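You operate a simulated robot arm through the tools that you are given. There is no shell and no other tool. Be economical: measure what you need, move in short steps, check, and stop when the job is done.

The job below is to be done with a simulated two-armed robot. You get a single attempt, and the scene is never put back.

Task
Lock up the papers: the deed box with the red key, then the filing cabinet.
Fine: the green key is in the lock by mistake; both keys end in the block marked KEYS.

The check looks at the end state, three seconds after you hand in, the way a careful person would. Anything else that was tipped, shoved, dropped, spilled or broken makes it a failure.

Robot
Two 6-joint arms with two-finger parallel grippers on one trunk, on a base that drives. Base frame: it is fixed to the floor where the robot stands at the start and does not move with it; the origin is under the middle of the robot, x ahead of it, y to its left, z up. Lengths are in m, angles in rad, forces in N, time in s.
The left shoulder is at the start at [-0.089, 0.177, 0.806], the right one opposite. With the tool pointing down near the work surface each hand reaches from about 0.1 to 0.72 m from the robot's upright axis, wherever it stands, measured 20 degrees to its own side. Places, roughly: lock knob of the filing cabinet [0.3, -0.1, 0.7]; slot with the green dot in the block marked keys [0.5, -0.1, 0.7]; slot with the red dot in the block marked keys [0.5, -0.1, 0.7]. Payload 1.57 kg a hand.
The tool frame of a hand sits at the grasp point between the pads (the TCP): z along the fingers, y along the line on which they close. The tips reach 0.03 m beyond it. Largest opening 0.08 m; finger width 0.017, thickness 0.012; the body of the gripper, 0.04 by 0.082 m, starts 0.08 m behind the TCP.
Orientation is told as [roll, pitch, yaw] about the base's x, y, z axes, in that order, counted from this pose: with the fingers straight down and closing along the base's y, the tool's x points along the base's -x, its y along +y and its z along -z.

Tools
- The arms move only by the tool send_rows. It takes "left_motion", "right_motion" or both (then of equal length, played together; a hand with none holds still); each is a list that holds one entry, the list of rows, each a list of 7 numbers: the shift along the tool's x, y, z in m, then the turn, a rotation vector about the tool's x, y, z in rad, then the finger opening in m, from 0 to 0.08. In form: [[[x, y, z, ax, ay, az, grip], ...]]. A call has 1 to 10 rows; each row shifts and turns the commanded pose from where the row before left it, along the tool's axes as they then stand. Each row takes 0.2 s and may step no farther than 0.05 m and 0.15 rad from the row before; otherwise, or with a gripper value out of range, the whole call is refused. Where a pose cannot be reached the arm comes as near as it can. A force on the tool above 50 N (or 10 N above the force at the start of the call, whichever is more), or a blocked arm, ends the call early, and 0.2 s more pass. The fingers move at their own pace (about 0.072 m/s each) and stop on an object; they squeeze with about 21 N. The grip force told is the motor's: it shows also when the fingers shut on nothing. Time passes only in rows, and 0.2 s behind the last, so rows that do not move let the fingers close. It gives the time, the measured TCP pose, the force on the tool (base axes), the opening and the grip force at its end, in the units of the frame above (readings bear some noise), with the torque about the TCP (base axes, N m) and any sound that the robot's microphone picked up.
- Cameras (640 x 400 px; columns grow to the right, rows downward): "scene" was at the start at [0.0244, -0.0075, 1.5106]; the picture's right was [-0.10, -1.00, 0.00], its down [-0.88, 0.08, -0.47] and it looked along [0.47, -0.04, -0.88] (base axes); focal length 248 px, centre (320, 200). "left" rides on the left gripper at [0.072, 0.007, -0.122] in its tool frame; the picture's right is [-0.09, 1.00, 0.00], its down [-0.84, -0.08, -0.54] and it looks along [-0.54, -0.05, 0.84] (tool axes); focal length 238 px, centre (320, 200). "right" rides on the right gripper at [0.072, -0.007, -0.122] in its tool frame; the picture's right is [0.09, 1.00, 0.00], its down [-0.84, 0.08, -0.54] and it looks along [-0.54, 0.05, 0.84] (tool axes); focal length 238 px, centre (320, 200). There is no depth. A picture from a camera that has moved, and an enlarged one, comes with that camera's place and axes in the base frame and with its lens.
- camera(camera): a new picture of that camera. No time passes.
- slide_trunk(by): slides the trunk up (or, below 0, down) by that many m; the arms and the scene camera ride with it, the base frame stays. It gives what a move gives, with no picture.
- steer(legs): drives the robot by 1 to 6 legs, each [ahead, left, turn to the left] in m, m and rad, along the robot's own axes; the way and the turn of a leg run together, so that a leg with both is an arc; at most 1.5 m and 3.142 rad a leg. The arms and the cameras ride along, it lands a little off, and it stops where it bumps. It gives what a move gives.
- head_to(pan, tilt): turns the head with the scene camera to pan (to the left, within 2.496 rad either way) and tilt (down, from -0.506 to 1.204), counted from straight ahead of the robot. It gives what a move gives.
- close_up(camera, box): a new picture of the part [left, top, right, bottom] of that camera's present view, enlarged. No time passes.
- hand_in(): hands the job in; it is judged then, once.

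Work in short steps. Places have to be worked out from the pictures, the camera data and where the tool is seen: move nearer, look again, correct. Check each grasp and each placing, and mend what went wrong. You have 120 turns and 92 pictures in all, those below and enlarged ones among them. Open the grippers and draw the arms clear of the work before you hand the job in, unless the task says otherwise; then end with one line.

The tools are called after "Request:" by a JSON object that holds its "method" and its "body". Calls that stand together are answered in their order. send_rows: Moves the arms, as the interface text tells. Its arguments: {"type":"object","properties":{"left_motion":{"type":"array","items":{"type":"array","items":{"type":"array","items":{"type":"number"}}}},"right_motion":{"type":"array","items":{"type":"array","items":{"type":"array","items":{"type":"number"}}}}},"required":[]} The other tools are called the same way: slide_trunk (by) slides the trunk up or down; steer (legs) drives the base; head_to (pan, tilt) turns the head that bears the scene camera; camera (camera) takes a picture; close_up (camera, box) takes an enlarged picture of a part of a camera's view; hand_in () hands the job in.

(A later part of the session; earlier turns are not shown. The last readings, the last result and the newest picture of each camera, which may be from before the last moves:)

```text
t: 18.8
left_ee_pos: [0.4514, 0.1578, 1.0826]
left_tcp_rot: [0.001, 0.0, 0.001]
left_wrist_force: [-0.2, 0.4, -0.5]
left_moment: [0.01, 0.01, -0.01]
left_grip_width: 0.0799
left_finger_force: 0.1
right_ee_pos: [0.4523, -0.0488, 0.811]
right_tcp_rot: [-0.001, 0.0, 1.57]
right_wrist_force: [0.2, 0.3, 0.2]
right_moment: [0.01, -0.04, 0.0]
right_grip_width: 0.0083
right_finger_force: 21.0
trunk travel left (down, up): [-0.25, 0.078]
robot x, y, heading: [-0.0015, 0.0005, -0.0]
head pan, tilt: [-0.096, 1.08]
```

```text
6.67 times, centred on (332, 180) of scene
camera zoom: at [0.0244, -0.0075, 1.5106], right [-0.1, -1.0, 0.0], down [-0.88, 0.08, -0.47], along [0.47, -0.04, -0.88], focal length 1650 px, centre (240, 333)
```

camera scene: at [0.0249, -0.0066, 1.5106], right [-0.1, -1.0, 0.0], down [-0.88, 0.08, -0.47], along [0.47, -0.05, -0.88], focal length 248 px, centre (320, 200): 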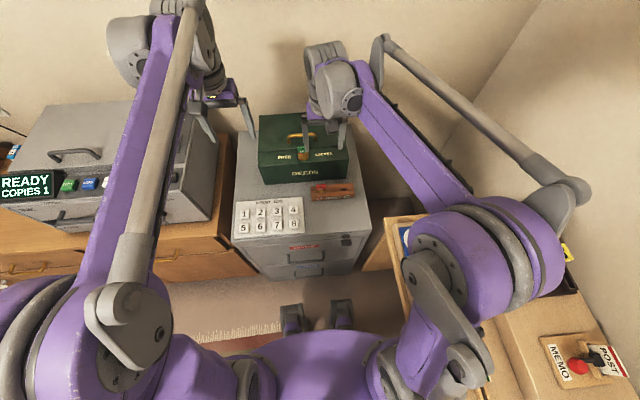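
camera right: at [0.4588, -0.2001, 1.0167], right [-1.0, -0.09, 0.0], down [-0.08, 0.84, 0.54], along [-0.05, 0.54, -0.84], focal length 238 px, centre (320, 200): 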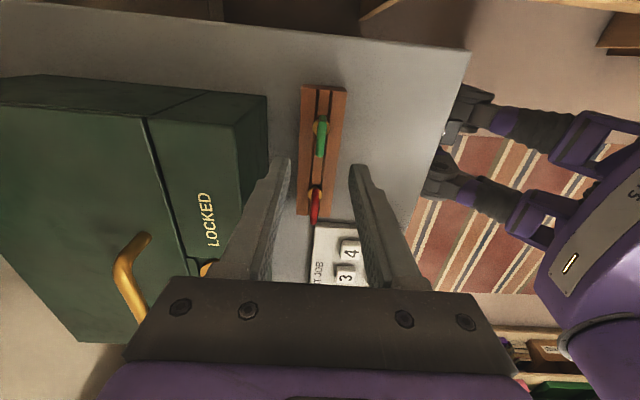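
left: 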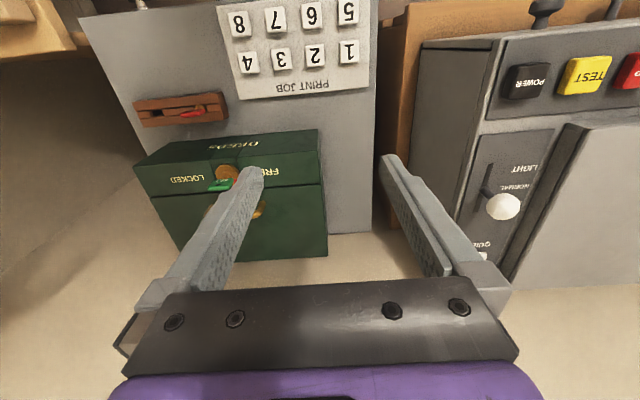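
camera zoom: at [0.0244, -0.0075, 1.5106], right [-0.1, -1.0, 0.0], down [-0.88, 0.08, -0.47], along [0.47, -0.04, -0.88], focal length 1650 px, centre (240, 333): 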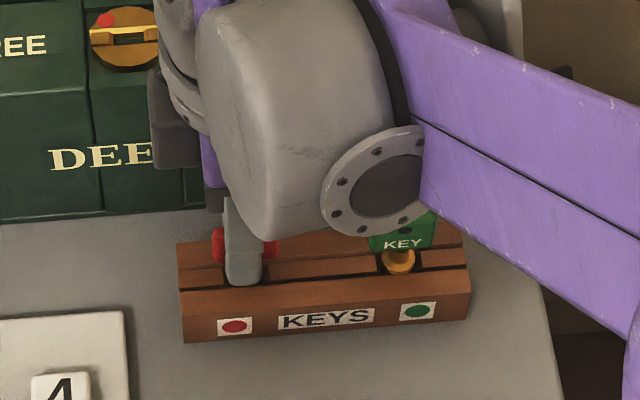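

Gripped the red key. Lift straight up.

Request:
{"method": "send_rows", "body": {"right_motion": [[[0, 0, -0.01, 0, 0, 0, 0], [0, 0, -0.02, 0, 0, 0, 0], [0, 0, -0.03, 0, 0, 0, 0], [0, 0, -0.04, 0, 0, 0, 0], [0, 0, -0.045, 0, 0, 0, 0], [0, 0, -0.042, 0, 0, 0, 0], [0, 0, 0, 0, 0, 0, 0]]]}}

Request:
{"method": "send_rows", "body": {"right_motion": [[[-0.0245, -0.0435, 0, 0, 0, 0, 0], [-0.0245, -0.0435, 0, 0, 0, 0, 0], [0, 0, 0.015, 0, 0, 0, 0], [0, 0, 0, 0, 0, 0, 0]]]}}

Request:
{"method": "close_up", "body": {"camera": "scene", "box": [264, 110, 344, 170]}}

Request:
{"method": "close_up", "body": {"camera": "right", "box": [272, 85, 368, 165]}}

```text
t: 20.4
left_ee_pos: [0.4497, 0.1586, 1.0828]
left_tcp_rot: [0.0, 0.002, 0.001]
left_wrist_force: [0.8, -0.2, -0.3]
left_moment: [-0.01, 0.04, 0.0]
left_grip_width: 0.0801
left_finger_force: 0.1
right_ee_pos: [0.4546, -0.0492, 0.9983]
right_tcp_rot: [0.0, 0.0, 1.57]
right_wrist_force: [-0.3, -0.5, -0.9]
right_moment: [-0.03, 0.02, -0.01]
right_grip_width: 0.0081
right_finger_force: 20.6
trunk travel left (down, up): [-0.25, 0.078]
robot x, y, heading: [0.0043, -0.0007, 0.0]
head pan, tilt: [-0.096, 1.08]
```

```text
t: 21.4
left_ee_pos: [0.4501, 0.1589, 1.0832]
left_tcp_rot: [0.001, 0.0, 0.0]
left_wrist_force: [0.1, -0.2, 0.8]
left_moment: [0.03, 0.01, 0.02]
left_grip_width: 0.0801
left_finger_force: 0.0
right_ee_pos: [0.5403, 0.0001, 0.9832]
right_tcp_rot: [-0.001, 0.001, 1.568]
right_wrist_force: [-0.8, -0.1, -0.8]
right_moment: [-0.01, 0.0, 0.01]
right_grip_width: 0.0082
right_finger_force: 20.9
trunk travel left (down, up): [-0.25, 0.078]
robot x, y, heading: [0.0012, 0.0005, 0.001]
head pan, tilt: [-0.096, 1.08]
```

```text
6.67 times, centred on (304, 140) of scene
camera zoom: at [0.0249, -0.0073, 1.5106], right [-0.1, -1.0, 0.0], down [-0.88, 0.08, -0.47], along [0.47, -0.05, -0.88], focal length 1650 px, centre (427, 600)
```

zoom: 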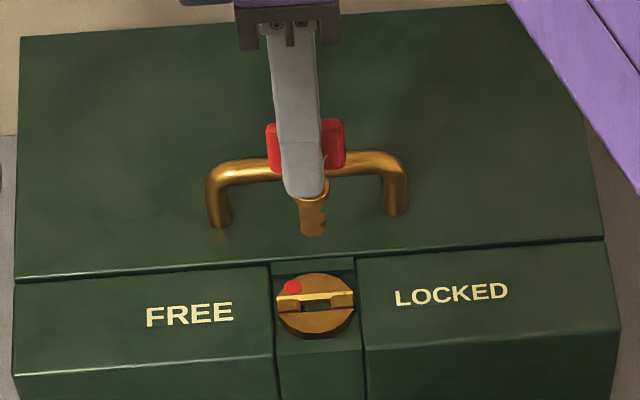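

```text
5.00 times, centred on (320, 125) of right
camera zoom: at [0.5464, -0.073, 1.1043], right [-1.0, -0.09, 0.0], down [-0.08, 0.84, 0.54], along [-0.05, 0.54, -0.84], focal length 1192 px, centre (320, 575)
```

zoom: 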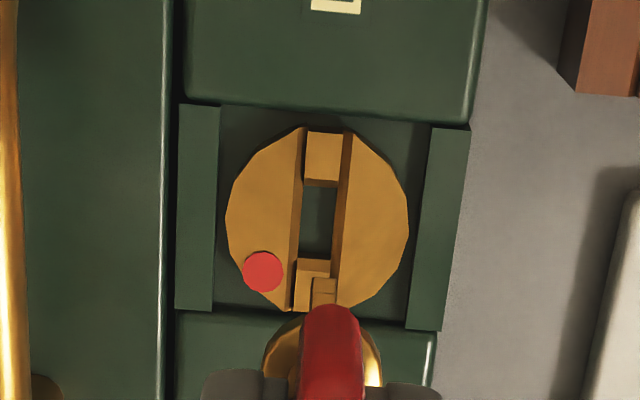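

x is aligned; the blade sits ~2.5 mm to -y. Correct and lower to just above the hole.

Request:
{"method": "send_rows", "body": {"right_motion": [[[-0.0025, 0, 0.01, 0, 0, 0, 0], [0, 0, 0.015, 0, 0, 0, 0], [0, 0, 0.015, 0, 0, 0, 0], [0, 0, 0, 0, 0, 0, 0]]]}}

Request:
{"method": "close_up", "body": {"camera": "scene", "box": [280, 120, 328, 168]}}

Request:
{"method": "close_up", "body": {"camera": "right", "box": [272, 85, 368, 165]}}

```text
t: 22.4
left_ee_pos: [0.4499, 0.159, 1.0832]
left_tcp_rot: [0.0, 0.001, -0.001]
left_wrist_force: [0.2, 0.7, 0.3]
left_moment: [0.03, 0.0, 0.0]
left_grip_width: 0.08
left_finger_force: 0.0
right_ee_pos: [0.537, 0.0032, 0.9431]
right_tcp_rot: [-0.001, -0.001, 1.568]
right_wrist_force: [-0.1, -0.9, -0.2]
right_moment: [0.0, 0.01, 0.01]
right_grip_width: 0.0086
right_finger_force: 21.0
trunk travel left (down, up): [-0.25, 0.078]
robot x, y, heading: [0.0011, -0.0016, 0.003]
head pan, tilt: [-0.096, 1.08]
```

```text
8.33 times, centred on (304, 144) of scene
camera zoom: at [0.0244, -0.0074, 1.5106], right [-0.1, -1.0, 0.0], down [-0.88, 0.08, -0.47], along [0.47, -0.04, -0.88], focal length 2062 px, centre (453, 667)
```

zoom: 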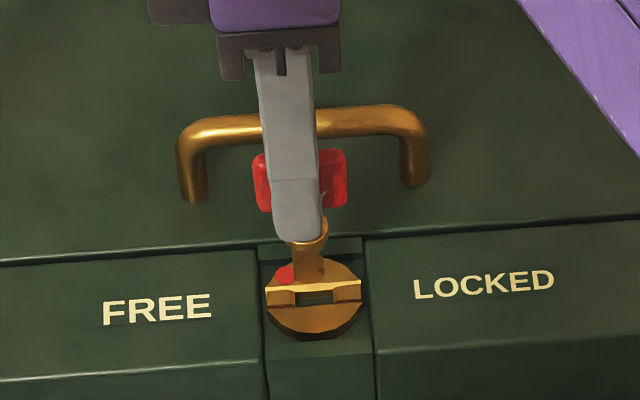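

```text
5.00 times, centred on (320, 125) of right
camera zoom: at [0.5445, -0.0698, 1.0649], right [-1.0, -0.09, 0.0], down [-0.08, 0.84, 0.54], along [-0.05, 0.54, -0.84], focal length 1192 px, centre (320, 575)
```

zoom: 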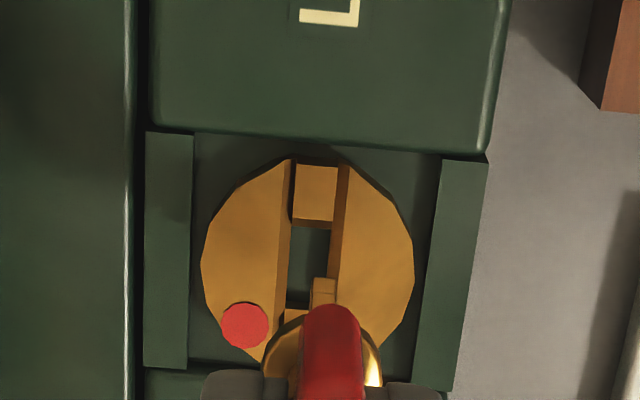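

Blade needs ~2.5 mm toward +x; y is fine. Correct and lower into the lock.

Request:
{"method": "send_rows", "body": {"right_motion": [[[0.0005, -0.0025, 0, 0, 0, 0, 0], [0, 0, 0.008, 0, 0, 0, 0], [0, 0, 0.008, 0, 0, 0, 0], [0, 0, 0, 0, 0, 0, 0]]]}}

Request:
{"method": "close_up", "body": {"camera": "scene", "box": [280, 120, 328, 168]}}

Request:
{"method": "close_up", "body": {"camera": "right", "box": [272, 85, 368, 165]}}

```text
t: 23.4
left_ee_pos: [0.4507, 0.1586, 1.0838]
left_tcp_rot: [0.0, 0.002, 0.001]
left_wrist_force: [-0.3, 0.9, 0.1]
left_moment: [-0.02, -0.02, 0.03]
left_grip_width: 0.08
left_finger_force: 0.1
right_ee_pos: [0.5415, 0.0022, 0.9273]
right_tcp_rot: [-0.001, 0.0, 1.569]
right_wrist_force: [0.2, -0.1, -1.2]
right_moment: [0.03, 0.0, -0.01]
right_grip_width: 0.0082
right_finger_force: 21.1
trunk travel left (down, up): [-0.25, 0.078]
robot x, y, heading: [0.0027, -0.0009, 0.0]
head pan, tilt: [-0.096, 1.08]
```

```text
8.33 times, centred on (304, 144) of scene
camera zoom: at [0.0244, -0.0074, 1.5106], right [-0.1, -1.0, 0.0], down [-0.88, 0.08, -0.47], along [0.47, -0.04, -0.88], focal length 2062 px, centre (453, 667)
```

zoom: 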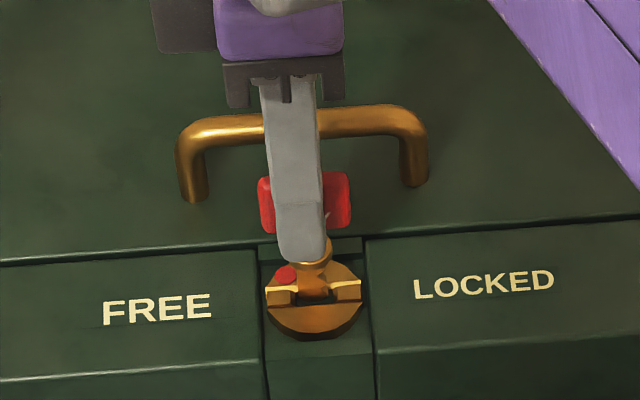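

```text
5.00 times, centred on (320, 125) of right
camera zoom: at [0.5475, -0.0705, 1.0495], right [-1.0, -0.09, 0.0], down [-0.08, 0.84, 0.54], along [-0.05, 0.54, -0.84], focal length 1192 px, centre (320, 575)
```

zoom: 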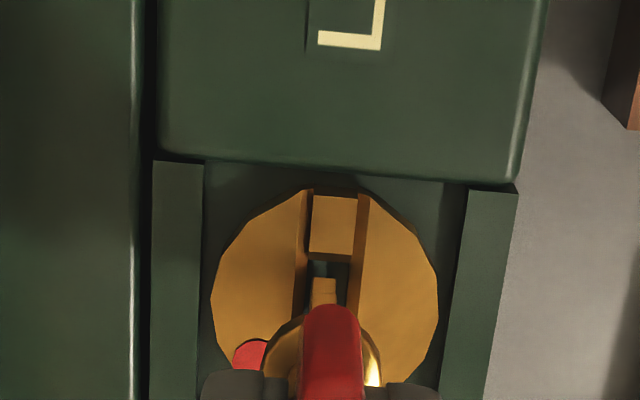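

Blade is in the hole and centred. Lower to the seat (~0.902–0.904).

Request:
{"method": "send_rows", "body": {"right_motion": [[[0, 0, 0.007, 0, 0, 0, 0], [0, 0, 0.007, 0, 0, 0, 0], [0, 0, 0.006, 0, 0, 0, 0], [0, 0, 0.004, 0, 0, 0, 0], [0, 0, 0, 0, 0, 0, 0]]]}}

Request:
{"method": "close_up", "body": {"camera": "scene", "box": [280, 120, 328, 168]}}

Request:
{"method": "close_up", "body": {"camera": "right", "box": [272, 85, 368, 165]}}

```text
t: 24.6
left_ee_pos: [0.4504, 0.1588, 1.0833]
left_tcp_rot: [0.002, 0.001, -0.001]
left_wrist_force: [-0.4, -0.1, -0.4]
left_moment: [0.03, -0.01, -0.01]
left_grip_width: 0.0799
left_finger_force: 0.0
right_ee_pos: [0.543, 0.0024, 0.9049]
right_tcp_rot: [0.0, 0.0, 1.569]
right_wrist_force: [-0.2, 0.3, -0.6]
right_moment: [-0.01, 0.07, -0.02]
right_grip_width: 0.0084
right_finger_force: 20.6
trunk travel left (down, up): [-0.25, 0.078]
robot x, y, heading: [0.0025, -0.0014, -0.001]
head pan, tilt: [-0.096, 1.08]
```

```text
8.33 times, centred on (304, 144) of scene
camera zoom: at [0.0244, -0.0075, 1.5106], right [-0.1, -1.0, 0.0], down [-0.88, 0.08, -0.47], along [0.47, -0.04, -0.88], focal length 2062 px, centre (453, 667)
```

zoom: 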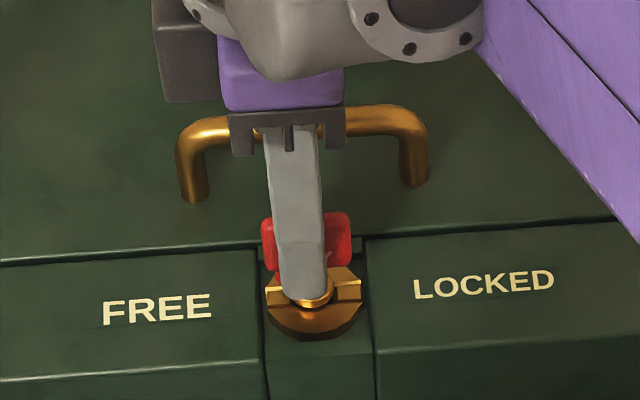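

```text
5.00 times, centred on (320, 125) of right
camera zoom: at [0.5481, -0.0698, 1.0263], right [-1.0, -0.09, 0.0], down [-0.08, 0.84, 0.54], along [-0.05, 0.54, -0.84], focal length 1192 px, centre (320, 575)
```

zoom: 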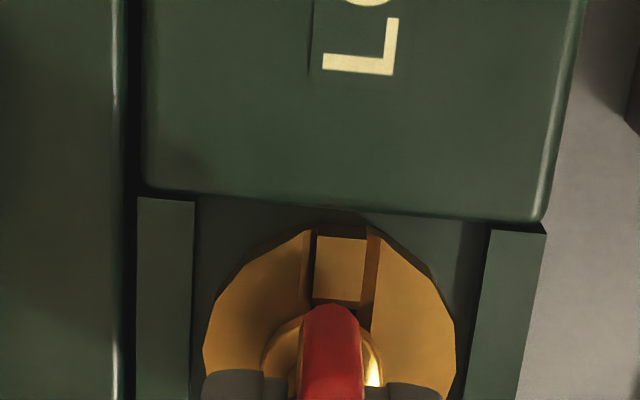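

Almost seated, no contact force yet; lower a few mm more.

Request:
{"method": "send_rows", "body": {"right_motion": [[[0, 0.001, 0.002, 0, 0, 0, 0], [0, 0, 0.002, 0, 0, 0, 0], [0, 0, 0, 0, 0, 0, 0]]]}}

```text
t: 25.4
left_ee_pos: [0.4497, 0.1581, 1.0835]
left_tcp_rot: [0.001, -0.001, 0.0]
left_wrist_force: [-0.2, -0.3, 0.4]
left_moment: [0.01, 0.01, 0.03]
left_grip_width: 0.0802
left_finger_force: 0.0
right_ee_pos: [0.5404, 0.0027, 0.9017]
right_tcp_rot: [-0.003, -0.001, 1.569]
right_wrist_force: [4.0, 0.8, 20.6]
right_moment: [0.06, -0.19, 0.04]
right_grip_width: 0.0082
right_finger_force: 21.2
trunk travel left (down, up): [-0.25, 0.078]
robot x, y, heading: [-0.0048, -0.0001, -0.001]
head pan, tilt: [-0.096, 1.08]
```

Seated with 20 N; ease off 1.5 mm, then try turning clockwise (toward LOCKED) by 0.45 rad, watching the torque.

Request:
{"method": "send_rows", "body": {"right_motion": [[[0, 0, -0.0015, 0, 0, 0, 0], [0, -0.0004, 0, 0, 0, 0.15, 0], [0, -0.0004, 0, 0, 0, 0.15, 0], [0, -0.0004, 0, 0, 0, 0.15, 0], [0, 0, 0, 0, 0, 0, 0]]]}}

Request:
{"method": "close_up", "body": {"camera": "scene", "box": [280, 120, 328, 168]}}

```text
t: 26.6
left_ee_pos: [0.4507, 0.1595, 1.0832]
left_tcp_rot: [-0.001, 0.0, -0.001]
left_wrist_force: [0.4, -0.9, 0.3]
left_moment: [0.02, -0.04, -0.01]
left_grip_width: 0.0802
left_finger_force: 0.0
right_ee_pos: [0.541, 0.0034, 0.9026]
right_tcp_rot: [-0.001, 0.0, 1.115]
right_wrist_force: [-0.2, 0.7, -1.8]
right_moment: [0.0, -0.02, -0.04]
right_grip_width: 0.0084
right_finger_force: 21.2
trunk travel left (down, up): [-0.25, 0.078]
robot x, y, heading: [-0.0005, 0.0028, -0.002]
head pan, tilt: [-0.096, 1.08]
```

```text
8.33 times, centred on (304, 144) of scene
camera zoom: at [0.0244, -0.0075, 1.5105], right [-0.1, -1.0, 0.0], down [-0.88, 0.08, -0.47], along [0.47, -0.04, -0.88], focal length 2062 px, centre (453, 667)
```

zoom: 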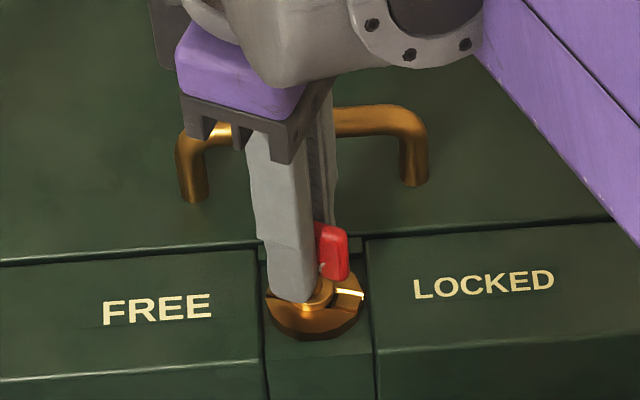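

The disc turns with the key freely. Continue clockwise toward 90°.

Request:
{"method": "send_rows", "body": {"right_motion": [[[0, -0.0004, 0, 0, 0, 0.15, 0], [0, -0.0004, 0, 0, 0, 0.15, 0], [0, -0.0004, 0, 0, 0, 0.15, 0], [0, -0.0004, 0, 0, 0, 0.15, 0], [0, -0.0004, 0, 0, 0, 0.15, 0], [0, -0.0004, 0, 0, 0, 0.15, 0], [0, 0, 0, 0, 0, 0.15, 0], [0, 0, 0, 0, 0, 0, 0]]]}}

Request:
{"method": "close_up", "body": {"camera": "scene", "box": [280, 120, 328, 168]}}

Request:
{"method": "close_up", "body": {"camera": "right", "box": [272, 85, 368, 165]}}

```text
t: 28.4
left_ee_pos: [0.4506, 0.159, 1.0841]
left_tcp_rot: [0.0, 0.002, 0.0]
left_wrist_force: [-0.6, 0.6, -0.2]
left_moment: [0.01, 0.0, 0.0]
left_grip_width: 0.0799
left_finger_force: 0.1
right_ee_pos: [0.5445, 0.0005, 0.9027]
right_tcp_rot: [0.001, 0.0, 0.068]
right_wrist_force: [0.7, -2.3, -0.1]
right_moment: [-0.14, -0.01, 0.01]
right_grip_width: 0.0082
right_finger_force: 21.1
trunk travel left (down, up): [-0.25, 0.078]
robot x, y, heading: [0.0007, 0.0001, 0.003]
head pan, tilt: [-0.096, 1.08]
```

```text
8.33 times, centred on (304, 144) of scene
camera zoom: at [0.0245, -0.0078, 1.5106], right [-0.1, -1.0, 0.0], down [-0.88, 0.08, -0.47], along [0.47, -0.04, -0.88], focal length 2062 px, centre (453, 667)
```

zoom: 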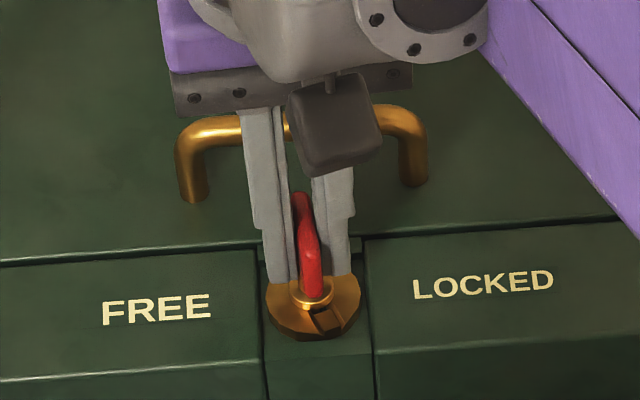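

```text
5.00 times, centred on (320, 125) of right
camera zoom: at [0.4722, -0.0115, 1.0241], right [-0.16, 0.99, 0.0], down [0.83, 0.13, 0.54], along [0.54, 0.09, -0.84], focal length 1192 px, centre (320, 575)
```

zoom: 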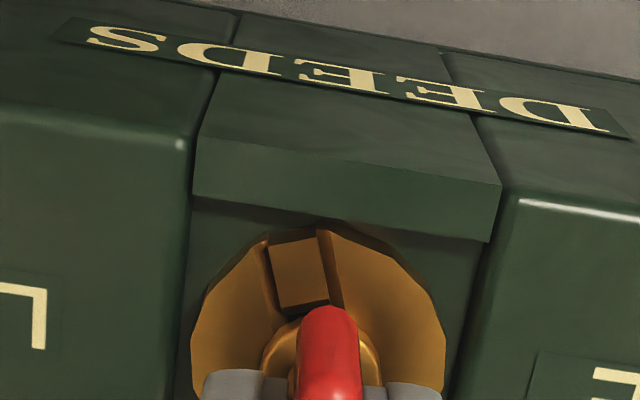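

No stop torque yet and the disc lags the key by play (~15°). Continue clockwise in small steps, watching torque.

Request:
{"method": "send_rows", "body": {"right_motion": [[[0, 0, 0, 0, 0, 0.15, 0], [0, 0, 0, 0, 0, 0.1, 0], [0, 0, 0, 0, 0, 0, 0]]]}}

Request:
{"method": "close_up", "body": {"camera": "right", "box": [272, 85, 368, 165]}}

```text
t: 29.2
left_ee_pos: [0.4497, 0.1582, 1.0847]
left_tcp_rot: [-0.002, -0.001, 0.0]
left_wrist_force: [1.1, -1.0, -0.7]
left_moment: [-0.01, -0.02, -0.01]
left_grip_width: 0.08
left_finger_force: 0.0
right_ee_pos: [0.543, -0.0003, 0.902]
right_tcp_rot: [0.001, -0.001, -0.182]
right_wrist_force: [0.5, -3.0, 0.2]
right_moment: [-0.13, -0.03, 0.04]
right_grip_width: 0.0084
right_finger_force: 21.1
trunk travel left (down, up): [-0.25, 0.078]
robot x, y, heading: [-0.0016, 0.0009, 0.005]
head pan, tilt: [-0.096, 1.08]
```

```text
5.00 times, centred on (320, 125) of right
camera zoom: at [0.4715, 0.006, 1.0237], right [0.09, 1.0, 0.0], down [0.84, -0.07, 0.54], along [0.54, -0.05, -0.84], focal length 1192 px, centre (320, 575)
```

zoom: 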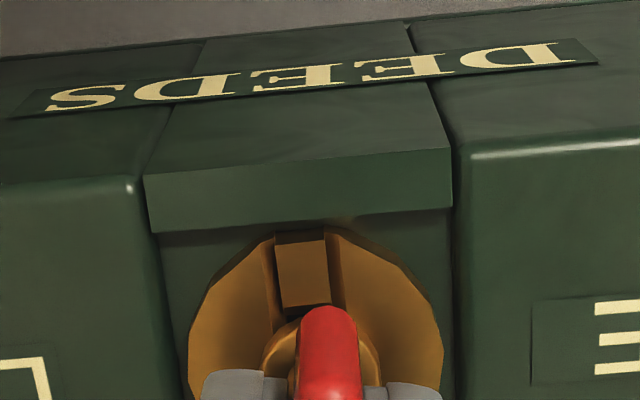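

The slot now looks aligned with x (90°). I probe a little further for a stop.

Request:
{"method": "send_rows", "body": {"right_motion": [[[0, 0, 0, 0, 0, 0.1, 0], [0, 0, 0, 0, 0, 0.1, 0], [0, 0, 0, 0, 0, 0, 0]]]}}

Request:
{"method": "close_up", "body": {"camera": "right", "box": [272, 85, 368, 165]}}

```text
t: 30.0
left_ee_pos: [0.4504, 0.1575, 1.0834]
left_tcp_rot: [-0.001, -0.001, 0.0]
left_wrist_force: [-0.2, -0.2, -0.2]
left_moment: [-0.02, -0.02, 0.0]
left_grip_width: 0.0799
left_finger_force: 0.0
right_ee_pos: [0.5431, 0.0, 0.9023]
right_tcp_rot: [0.0, 0.0, -0.38]
right_wrist_force: [-2.7, -10.0, -2.4]
right_moment: [-0.41, 0.16, 0.17]
right_grip_width: 0.0083
right_finger_force: 21.2
trunk travel left (down, up): [-0.25, 0.078]
robot x, y, heading: [0.0008, -0.0014, 0.001]
head pan, tilt: [-0.096, 1.08]
```

```text
5.00 times, centred on (320, 125) of right
camera zoom: at [0.4742, 0.0195, 1.0242], right [0.29, 0.96, 0.0], down [0.81, -0.24, 0.54], along [0.52, -0.15, -0.84], focal length 1192 px, centre (320, 575)
```

zoom: 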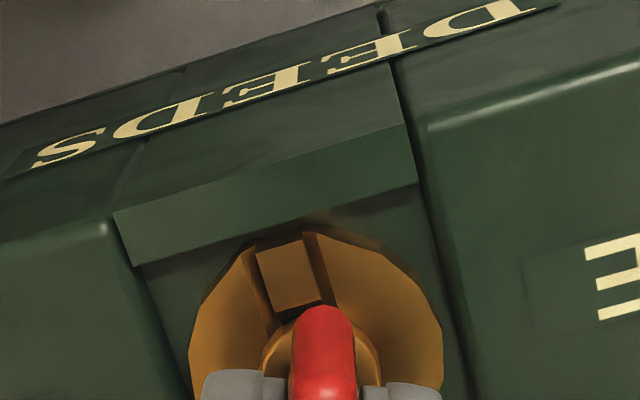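

Torque rises: that's the stop, disc at 90°. Relax the key back to neutral (yaw 0) within its play.

Request:
{"method": "send_rows", "body": {"right_motion": [[[0, 0, 0, 0, 0, -0.13, 0], [0, 0, 0, 0, 0, -0.13, 0], [0, 0, 0, 0, 0, -0.1, 0], [0, 0, 0, 0, 0, 0, 0]]]}}

Request:
{"method": "close_up", "body": {"camera": "scene", "box": [280, 120, 328, 168]}}

Request:
{"method": "close_up", "body": {"camera": "right", "box": [272, 85, 368, 165]}}

```text
t: 31.0
left_ee_pos: [0.4497, 0.1585, 1.0845]
left_tcp_rot: [0.0, 0.0, 0.0]
left_wrist_force: [-0.5, -0.1, 0.6]
left_moment: [0.01, 0.03, -0.04]
left_grip_width: 0.08
left_finger_force: 0.1
right_ee_pos: [0.5427, 0.0015, 0.9021]
right_tcp_rot: [0.001, 0.0, -0.017]
right_wrist_force: [0.0, -2.4, 0.7]
right_moment: [-0.12, -0.04, -0.01]
right_grip_width: 0.0085
right_finger_force: 21.2
trunk travel left (down, up): [-0.25, 0.078]
robot x, y, heading: [0.0054, -0.0006, 0.0]
head pan, tilt: [-0.096, 1.08]
```

```text
8.33 times, centred on (304, 144) of scene
camera zoom: at [0.0245, -0.0077, 1.5106], right [-0.1, -1.0, 0.0], down [-0.88, 0.08, -0.47], along [0.47, -0.04, -0.88], focal length 2062 px, centre (453, 667)
```

zoom: 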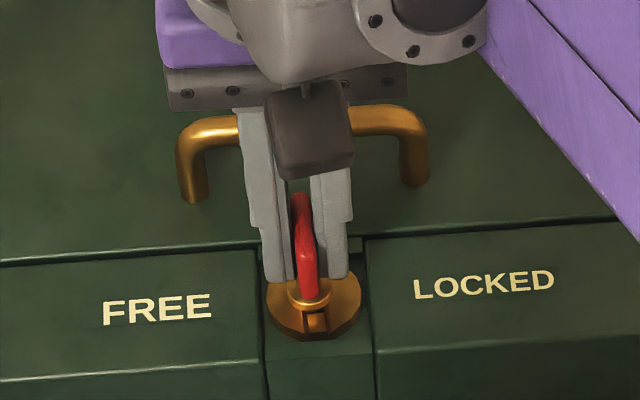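

```text
5.00 times, centred on (320, 125) of right
camera zoom: at [0.4713, -0.0046, 1.0237], right [-0.07, 1.0, 0.0], down [0.84, 0.06, 0.54], along [0.54, 0.04, -0.84], focal length 1192 px, centre (320, 575)
```

zoom: 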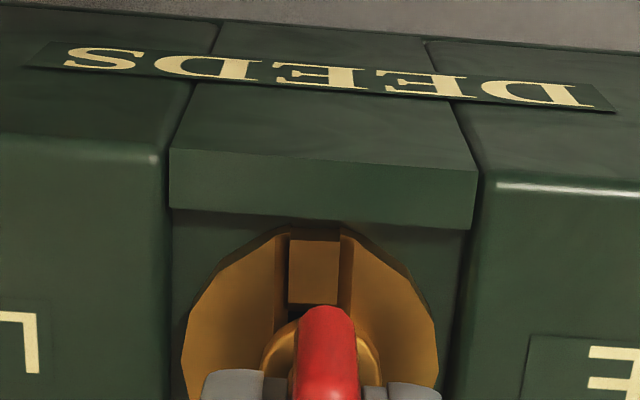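

Slot and key are aligned along x. Pull the key straight up.

Request:
{"method": "send_rows", "body": {"right_motion": [[[0, 0, -0.005, 0, 0, 0, 0], [0, 0, -0.01, 0, 0, 0, 0], [0, 0, -0.015, 0, 0, 0, 0], [0, 0, -0.02, 0, 0, 0, 0], [0, 0, -0.025, 0, 0, 0, 0], [0, 0, -0.02, 0, 0, 0, 0], [0, 0, 0, 0, 0, 0, 0]]]}}

Request:
{"method": "close_up", "body": {"camera": "scene", "box": [264, 100, 344, 170]}}

Request:
{"method": "close_up", "body": {"camera": "right", "box": [272, 85, 368, 165]}}

```text
t: 32.6
left_ee_pos: [0.45, 0.159, 1.0835]
left_tcp_rot: [0.0, -0.001, 0.0]
left_wrist_force: [-0.1, -0.8, 0.5]
left_moment: [-0.01, 0.0, 0.01]
left_grip_width: 0.0801
left_finger_force: 0.0
right_ee_pos: [0.5412, 0.0018, 0.9973]
right_tcp_rot: [0.001, -0.001, -0.019]
right_wrist_force: [0.0, -0.7, -0.7]
right_moment: [-0.01, 0.02, 0.02]
right_grip_width: 0.0086
right_finger_force: 21.5
trunk travel left (down, up): [-0.25, 0.078]
robot x, y, heading: [0.0021, 0.0015, -0.002]
head pan, tilt: [-0.096, 1.08]
```

```text
5.71 times, centred on (304, 135) of scene
camera zoom: at [0.0245, -0.0074, 1.5106], right [-0.1, -1.0, 0.0], down [-0.88, 0.08, -0.47], along [0.47, -0.04, -0.88], focal length 1414 px, centre (411, 571)
```

zoom: 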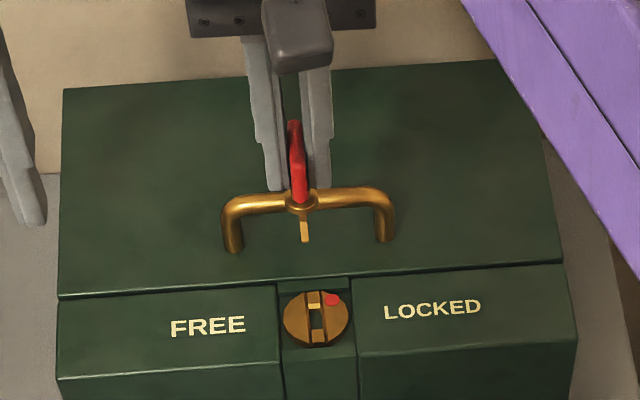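

```text
5.00 times, centred on (320, 125) of right
camera zoom: at [0.4697, -0.0044, 1.119], right [-0.07, 1.0, 0.0], down [0.84, 0.06, 0.54], along [0.54, 0.04, -0.84], focal length 1192 px, centre (320, 575)
```

zoom: 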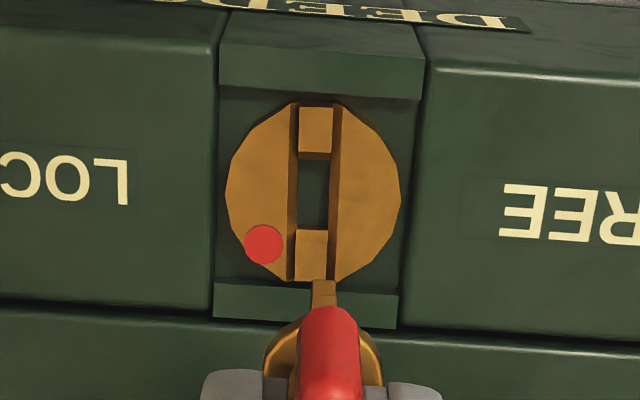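

Lock disc shows the red dot on the LOCKED side, and the key came out. Turn the hand back to yaw 1.57 and return above the red slot.

Request:
{"method": "send_rows", "body": {"right_motion": [[[0, 0, 0, 0, 0, -0.15, 0], [0, 0, 0, 0, 0, -0.15, 0], [0, 0, 0, 0, 0, -0.15, 0], [0, 0, 0, 0, 0, -0.15, 0], [0, 0, 0, 0, 0, -0.15, 0], [0, 0, 0, 0, 0, -0.15, 0], [0, 0, 0, 0, 0, -0.15, 0], [0, 0, 0, 0, 0, -0.15, 0], [0, 0, 0, 0, 0, -0.15, 0], [0, 0, 0, 0, 0, -0.15, 0]]]}}

Request:
{"method": "send_rows", "body": {"right_motion": [[[0, 0, 0, 0, 0, -0.088, 0], [0.0253, 0.045, 0, 0, 0, 0, 0], [0.0253, 0.044, 0, 0, 0, 0, 0], [0, 0, 0.045, 0, 0, 0, 0], [0, 0, 0.045, 0, 0, 0, 0], [0, 0, 0.03, 0, 0, 0, 0], [0, 0, 0, 0, 0, 0, 0]]]}}

Request:
{"method": "close_up", "body": {"camera": "scene", "box": [292, 150, 372, 210]}}

Request:
{"method": "close_up", "body": {"camera": "right", "box": [272, 85, 368, 165]}}

```text
t: 34.8
left_ee_pos: [0.4502, 0.158, 1.0844]
left_tcp_rot: [-0.001, -0.001, 0.0]
left_wrist_force: [-0.1, 0.4, 0.3]
left_moment: [0.02, -0.01, -0.02]
left_grip_width: 0.0799
left_finger_force: 0.0
right_ee_pos: [0.5428, 0.0012, 0.9967]
right_tcp_rot: [0.0, 0.001, 1.483]
right_wrist_force: [0.1, -0.2, -1.0]
right_moment: [0.0, -0.03, 0.0]
right_grip_width: 0.0082
right_finger_force: 21.0
trunk travel left (down, up): [-0.25, 0.078]
robot x, y, heading: [0.0004, -0.0038, -0.003]
head pan, tilt: [-0.096, 1.08]
```

```text
refused: row 2 steps farther than a row can; nothing moved
```

```text
6.67 times, centred on (332, 180) of scene
camera zoom: at [0.0245, -0.0075, 1.5106], right [-0.1, -1.0, 0.0], down [-0.88, 0.08, -0.47], along [0.47, -0.04, -0.88], focal length 1650 px, centre (240, 333)
```

zoom: 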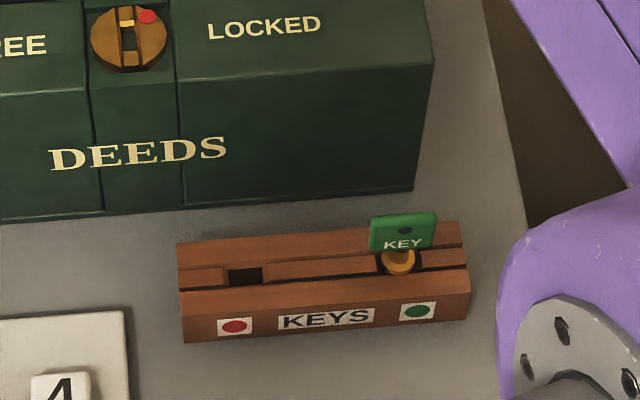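

```text
5.00 times, centred on (320, 125) of right
camera zoom: at [0.5433, -0.0718, 1.119], right [-1.0, 0.0, 0.0], down [0.0, 0.84, 0.54], along [0.0, 0.54, -0.84], focal length 1192 px, centre (320, 575)
```

zoom: 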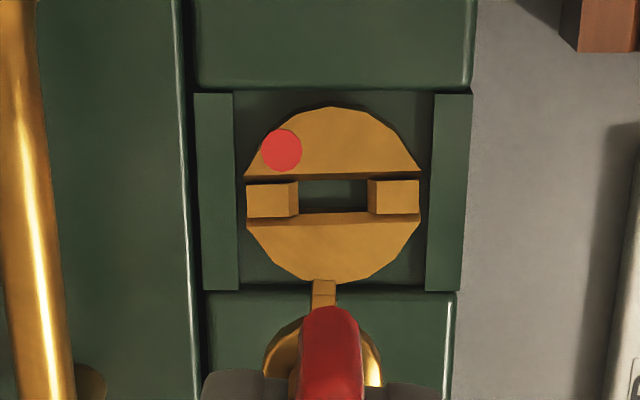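

Second call was refused for step size only; resend with smaller steps, stopping at about z = 0.877.

Request:
{"method": "send_rows", "body": {"right_motion": [[[0, 0, 0, 0, 0, -0.088, 0], [0.017, 0.03, 0, 0, 0, 0, 0], [0.017, 0.03, 0, 0, 0, 0, 0], [0.017, 0.03, 0, 0, 0, 0, 0], [0, 0, 0.045, 0, 0, 0, 0], [0, 0, 0.045, 0, 0, 0, 0], [0, 0, 0.03, 0, 0, 0, 0], [0, 0, 0, 0, 0, 0, 0]]]}}

Request:
{"method": "close_up", "body": {"camera": "scene", "box": [292, 150, 372, 210]}}

Request:
{"method": "close_up", "body": {"camera": "right", "box": [272, 85, 368, 165]}}

```text
t: 36.6
left_ee_pos: [0.4503, 0.1589, 1.0834]
left_tcp_rot: [-0.002, -0.001, -0.001]
left_wrist_force: [-0.9, 0.0, 0.1]
left_moment: [0.01, 0.0, -0.02]
left_grip_width: 0.08
left_finger_force: 0.1
right_ee_pos: [0.4536, -0.0499, 0.8759]
right_tcp_rot: [0.0, 0.0, 1.568]
right_wrist_force: [-0.4, -0.1, 1.2]
right_moment: [0.0, 0.0, 0.0]
right_grip_width: 0.0085
right_finger_force: 21.0
trunk travel left (down, up): [-0.25, 0.078]
robot x, y, heading: [0.001, 0.0003, -0.003]
head pan, tilt: [-0.096, 1.08]
```

```text
6.67 times, centred on (332, 180) of scene
camera zoom: at [0.0242, -0.0075, 1.5106], right [-0.1, -1.0, 0.0], down [-0.88, 0.08, -0.47], along [0.47, -0.04, -0.88], focal length 1650 px, centre (240, 333)
```

zoom: 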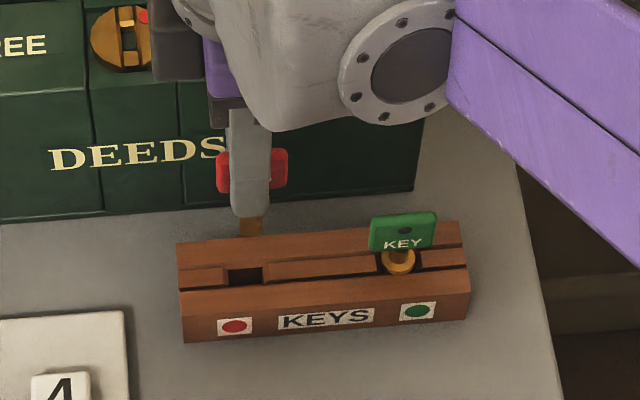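

```text
5.00 times, centred on (320, 125) of right
camera zoom: at [0.4595, -0.1234, 0.9977], right [-1.0, -0.09, 0.0], down [-0.07, 0.84, 0.54], along [-0.05, 0.54, -0.84], focal length 1192 px, centre (320, 575)
```

zoom: 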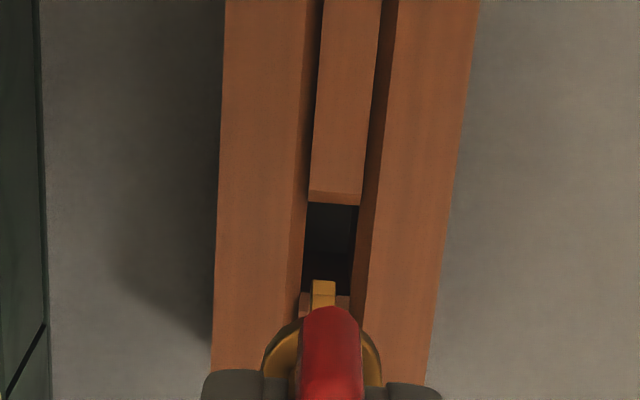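

Shift ~1.5 mm in +y and ~1 mm in -x, then lower to the slot mouth.

Request:
{"method": "send_rows", "body": {"right_motion": [[[-0.002, 0.001, 0, 0, 0, 0, 0], [0, 0, 0.02, 0, 0, 0, 0], [0, 0, 0.012, 0, 0, 0, 0], [0, 0, 0.006, 0, 0, 0, 0], [0, 0, 0, 0, 0, 0, 0]]]}}

Request:
{"method": "close_up", "body": {"camera": "scene", "box": [292, 150, 372, 210]}}

Request:
{"method": "close_up", "body": {"camera": "right", "box": [272, 85, 368, 165]}}

```text
t: 37.8
left_ee_pos: [0.4501, 0.1583, 1.0834]
left_tcp_rot: [0.0, -0.001, 0.001]
left_wrist_force: [0.3, 0.2, 0.8]
left_moment: [0.02, 0.01, 0.01]
left_grip_width: 0.0803
left_finger_force: 0.0
right_ee_pos: [0.4517, -0.0487, 0.8393]
right_tcp_rot: [0.001, -0.001, 1.566]
right_wrist_force: [0.1, -0.9, -0.1]
right_moment: [-0.03, 0.01, -0.01]
right_grip_width: 0.0086
right_finger_force: 20.8
trunk travel left (down, up): [-0.25, 0.078]
robot x, y, heading: [-0.0002, 0.0024, -0.005]
head pan, tilt: [-0.096, 1.08]
```

```text
6.67 times, centred on (332, 180) of scene
camera zoom: at [0.0244, -0.0075, 1.5106], right [-0.1, -1.0, 0.0], down [-0.88, 0.08, -0.47], along [0.47, -0.04, -0.88], focal length 1650 px, centre (240, 333)
```

zoom: 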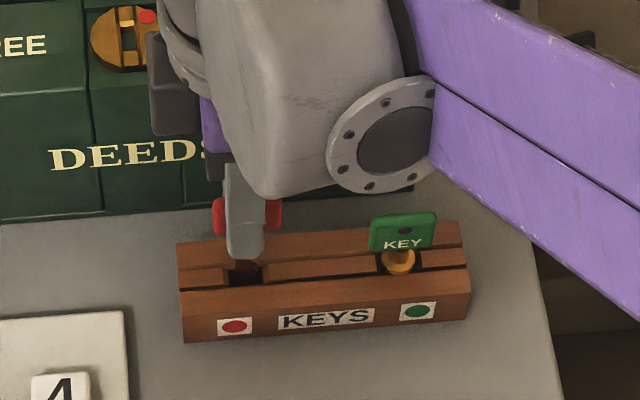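

```text
5.00 times, centred on (320, 125) of right
camera zoom: at [0.4589, -0.1212, 0.9604], right [-1.0, -0.09, 0.0], down [-0.07, 0.84, 0.54], along [-0.05, 0.54, -0.84], focal length 1192 px, centre (320, 575)
```

zoom: 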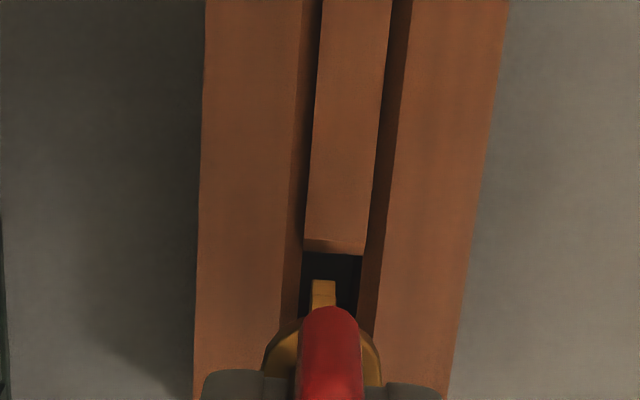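

Blade is at the slot mouth, within clearance. Lower to seat.

Request:
{"method": "send_rows", "body": {"right_motion": [[[0, 0.0007, 0.007, 0, 0, 0, 0], [0, 0, 0.007, 0, 0, 0, 0], [0, 0, 0.007, 0, 0, 0, 0], [0, 0, 0.004, 0, 0, 0, 0], [0, 0, 0.003, 0, 0, 0, 0], [0, 0, 0, 0, 0, 0, 0]]]}}

Request:
{"method": "close_up", "body": {"camera": "scene", "box": [292, 150, 372, 210]}}

```text
t: 39.2
left_ee_pos: [0.4494, 0.1598, 1.0824]
left_tcp_rot: [0.001, -0.003, 0.0]
left_wrist_force: [0.0, 0.3, 0.8]
left_moment: [-0.01, 0.0, 0.0]
left_grip_width: 0.0801
left_finger_force: 0.2
right_ee_pos: [0.4504, -0.0488, 0.8116]
right_tcp_rot: [-0.001, 0.0, 1.569]
right_wrist_force: [-0.3, 0.3, 15.1]
right_moment: [-0.07, -0.03, -0.01]
right_grip_width: 0.0082
right_finger_force: 20.5
trunk travel left (down, up): [-0.25, 0.078]
robot x, y, heading: [-0.0019, -0.002, 0.0]
head pan, tilt: [-0.096, 1.08]
```

```text
6.67 times, centred on (332, 180) of scene
camera zoom: at [0.0235, -0.0073, 1.5107], right [-0.1, -1.0, 0.0], down [-0.88, 0.08, -0.47], along [0.47, -0.04, -0.88], focal length 1650 px, centre (240, 333)
```

zoom: 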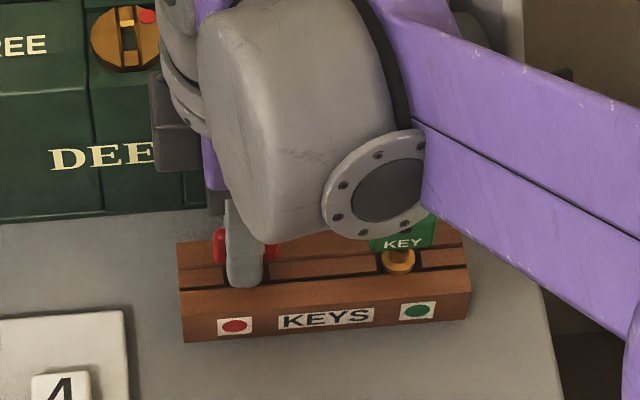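

Seated at the same height as before (15 N contact). Release and rise.

Request:
{"method": "send_rows", "body": {"right_motion": [[[0, 0, -0.001, 0, 0, 0, 0.04], [0, 0, 0, 0, 0, 0, 0.04], [0, 0, -0.02, 0, 0, 0, 0.04], [0, 0, -0.04, 0, 0, 0, 0.04], [0, 0, -0.04, 0, 0, 0, 0.04], [0, 0, -0.04, 0, 0, 0, 0.04], [0, 0, 0, 0, 0, 0, 0.04]]]}}

Request:
{"method": "close_up", "body": {"camera": "scene", "box": [292, 150, 372, 210]}}

Request:
{"method": "close_up", "body": {"camera": "scene", "box": [316, 220, 380, 260]}}

```text
t: 40.8
left_ee_pos: [0.4512, 0.1586, 1.0838]
left_tcp_rot: [0.002, 0.0, -0.001]
left_wrist_force: [-0.4, 0.1, -0.2]
left_moment: [0.01, -0.02, 0.0]
left_grip_width: 0.0802
left_finger_force: 0.0
right_ee_pos: [0.4529, -0.0481, 0.953]
right_tcp_rot: [-0.001, 0.0, 1.566]
right_wrist_force: [-0.3, -0.2, 0.0]
right_moment: [0.0, -0.04, 0.01]
right_grip_width: 0.0401
right_finger_force: 0.0
trunk travel left (down, up): [-0.25, 0.078]
robot x, y, heading: [-0.0013, -0.0038, 0.002]
head pan, tilt: [-0.096, 1.08]
```

```text
6.67 times, centred on (332, 180) of scene
camera zoom: at [0.0247, -0.0074, 1.5106], right [-0.1, -1.0, 0.0], down [-0.88, 0.08, -0.47], along [0.47, -0.04, -0.88], focal length 1650 px, centre (240, 333)
```

zoom: 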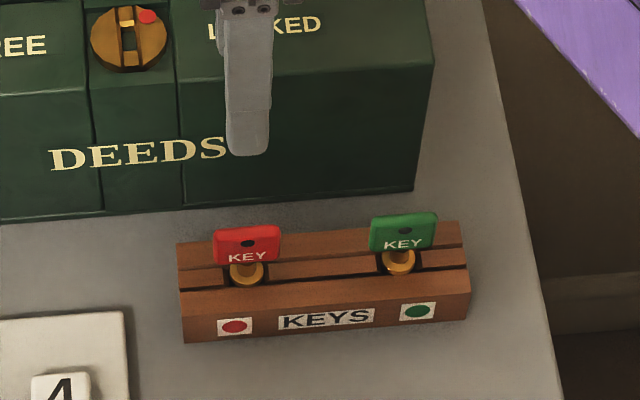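

```text
10.00 times, centred on (348, 240) of scene
camera zoom: at [0.0247, -0.0074, 1.5106], right [-0.1, -1.0, 0.0], down [-0.88, 0.08, -0.47], along [0.47, -0.04, -0.88], focal length 2474 px, centre (40, -200)
```

zoom: 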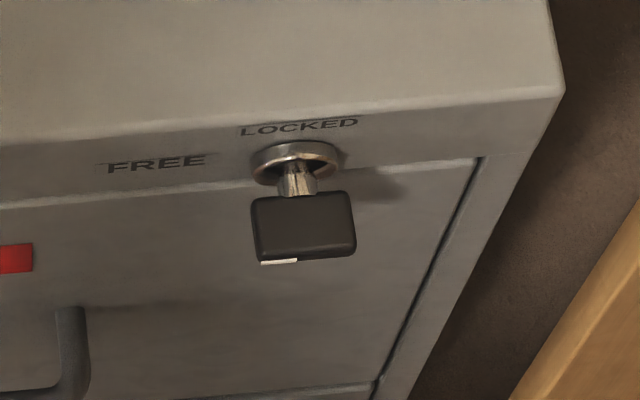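

Both keys are back in their slots. The cabinet knob is a bow on the front face (axis along x at about y=-0.123, z=0.69), mark at FREE; it needs a 90° clockwise turn with the hand pointing forward, so I need room and will back up. First check behind.

Request:
{"method": "head_to", "body": {"pan": -2.49, "tilt": 0.7}}

Request:
{"method": "camera", "body": {"camera": "scene"}}

```text
t: 43.0
left_ee_pos: [0.4501, 0.1581, 1.0831]
left_tcp_rot: [0.0, 0.0, 0.0]
left_wrist_force: [-0.3, 0.3, 0.0]
left_moment: [-0.03, 0.03, 0.01]
left_grip_width: 0.08
left_finger_force: 0.0
right_ee_pos: [0.4506, -0.048, 0.9527]
right_tcp_rot: [0.001, -0.001, 1.566]
right_wrist_force: [1.2, 0.1, -0.1]
right_moment: [-0.02, -0.01, 0.02]
right_grip_width: 0.0398
right_finger_force: 0.1
trunk travel left (down, up): [-0.25, 0.078]
robot x, y, heading: [-0.0067, 0.0003, 0.002]
head pan, tilt: [-2.491, 0.7]
```

```text
25 pictures are left
camera scene: at [-0.1072, -0.0528, 1.5394], right [-0.61, 0.8, 0.0], down [0.51, 0.39, -0.76], along [-0.61, -0.46, -0.64], focal length 248 px, centre (320, 200)
```

scene: 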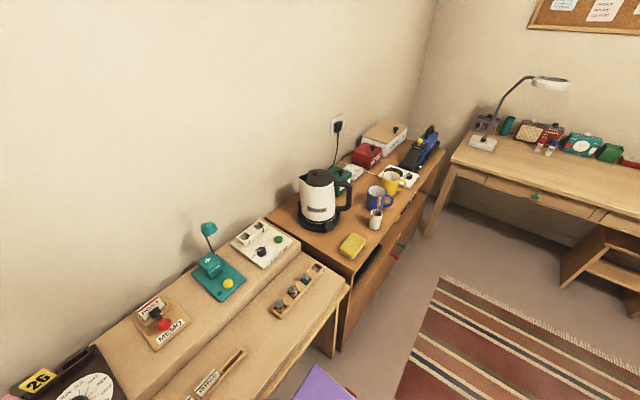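

Behind is open floor, with tables along the right side; I back up 0.22 m with 0.08 m to the left to stay clear.

Request:
{"method": "steer", "body": {"legs": [[-0.11, 0.05, 0], [-0.11, 0.03, 0]]}}

Request:
{"method": "head_to", "body": {"pan": -0.15, "tilt": 0.95}}

Request:
{"method": "camera", "body": {"camera": "scene"}}

```text
t: 45.0
left_ee_pos: [0.2322, 0.2367, 1.082]
left_tcp_rot: [-0.001, 0.001, -0.003]
left_wrist_force: [-1.0, -0.1, -0.3]
left_moment: [-0.02, 0.02, -0.01]
left_grip_width: 0.08
left_finger_force: 0.0
right_ee_pos: [0.2335, 0.0298, 0.9526]
right_tcp_rot: [0.0, 0.0, 1.565]
right_wrist_force: [-0.9, 0.5, 0.3]
right_moment: [-0.02, -0.06, 0.0]
right_grip_width: 0.0402
right_finger_force: 0.1
trunk travel left (down, up): [-0.25, 0.078]
robot x, y, heading: [-0.2171, 0.0812, -0.002]
head pan, tilt: [-2.491, 0.7]
```

```text
t: 47.2
left_ee_pos: [0.2326, 0.2383, 1.0829]
left_tcp_rot: [-0.001, 0.001, -0.003]
left_wrist_force: [-0.3, -0.5, 0.9]
left_moment: [0.0, 0.01, 0.03]
left_grip_width: 0.0799
left_finger_force: 0.1
right_ee_pos: [0.2334, 0.0305, 0.9525]
right_tcp_rot: [-0.001, 0.001, 1.565]
right_wrist_force: [-0.2, -0.5, 0.3]
right_moment: [-0.02, 0.02, 0.02]
right_grip_width: 0.0398
right_finger_force: 0.1
trunk travel left (down, up): [-0.25, 0.078]
robot x, y, heading: [-0.2208, 0.0799, -0.001]
head pan, tilt: [-0.15, 0.949]
```

```text
24 pictures are left
camera scene: at [-0.1861, 0.0672, 1.5196], right [-0.15, -0.99, 0.0], down [-0.8, 0.12, -0.58], along [0.58, -0.09, -0.81], focal length 248 px, centre (320, 200)
```

scene: 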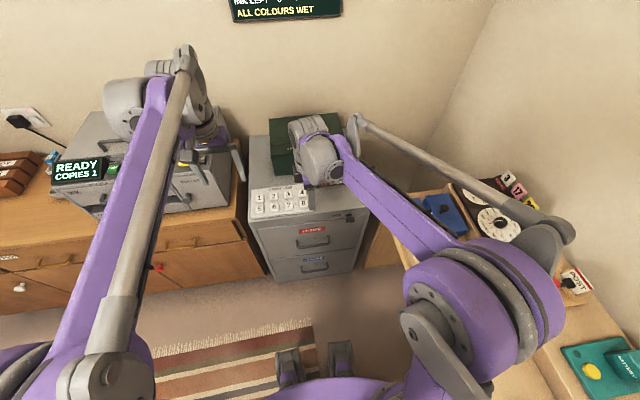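

Move the right hand to (0.20, -0.123, 0.95), then pitch it to point forward.

Request:
{"method": "send_rows", "body": {"right_motion": [[[0.038, 0.008, 0, 0, 0, 0, 0.04], [0.038, 0.008, 0, 0, 0, 0, 0.04], [0.038, 0.008, 0, 0, 0, 0, 0.04], [0.039, 0.009, 0, 0, 0, 0, 0.04], [0, 0, 0, 0.15, 0, 0, 0.04], [0, 0, 0, 0.15, 0, 0, 0.04], [0, 0, 0, 0.15, 0, 0, 0.04], [0, 0, 0, 0.15, 0, 0, 0.04], [0, 0, 0, 0, 0, 0, 0.04]]]}}

Request:
{"method": "send_rows", "body": {"right_motion": [[[0, 0, 0, 0.15, 0, 0, 0.04], [0, 0, 0, 0.15, 0, 0, 0.04], [0, 0, 0, 0.15, 0, 0, 0.04], [0, 0, 0, 0.15, 0, 0, 0.04], [0, 0, 0, 0.15, 0, 0, 0.04], [0, 0, 0, 0.15, 0, 0, 0.04], [0, 0, 0, 0.07, 0, 0, 0.04], [0, 0, 0, 0, 0, 0, 0.04]]]}}

Request:
{"method": "camera", "body": {"camera": "scene"}}

```text
t: 49.2
left_ee_pos: [0.2329, 0.2366, 1.0832]
left_tcp_rot: [0.001, 0.0, -0.001]
left_wrist_force: [0.3, 0.3, 0.0]
left_moment: [-0.01, 0.02, -0.03]
left_grip_width: 0.08
left_finger_force: 0.0
right_ee_pos: [0.1997, -0.1222, 0.9524]
right_tcp_rot: [-0.603, 0.0, 1.566]
right_wrist_force: [-0.6, 0.0, -0.3]
right_moment: [0.0, 0.0, 0.0]
right_grip_width: 0.0397
right_finger_force: 0.1
trunk travel left (down, up): [-0.25, 0.078]
robot x, y, heading: [-0.2245, 0.079, 0.001]
head pan, tilt: [-0.15, 0.949]
```

```text
t: 51.0
left_ee_pos: [0.2323, 0.2374, 1.0833]
left_tcp_rot: [0.0, -0.001, -0.004]
left_wrist_force: [-0.2, 0.0, 0.1]
left_moment: [-0.04, -0.02, -0.01]
left_grip_width: 0.0799
left_finger_force: 0.0
right_ee_pos: [0.1992, -0.1195, 0.9483]
right_tcp_rot: [-1.413, 0.003, 1.521]
right_wrist_force: [0.0, 0.5, -0.1]
right_moment: [0.03, 0.01, 0.0]
right_grip_width: 0.0401
right_finger_force: 0.0
right hand out of reach, approached as far as the arm can: row 6, 7
trunk travel left (down, up): [-0.25, 0.078]
robot x, y, heading: [-0.2203, 0.0772, -0.001]
head pan, tilt: [-0.15, 0.949]
```

```text
23 pictures are left
camera scene: at [-0.186, 0.0673, 1.5196], right [-0.15, -0.99, 0.0], down [-0.8, 0.12, -0.58], along [0.58, -0.09, -0.81], focal length 248 px, centre (320, 200)
```

scene: 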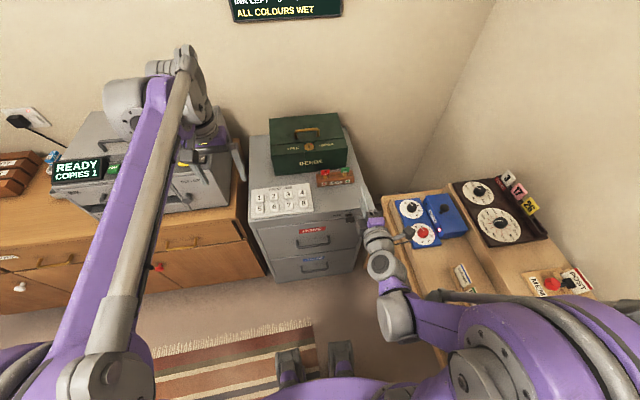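

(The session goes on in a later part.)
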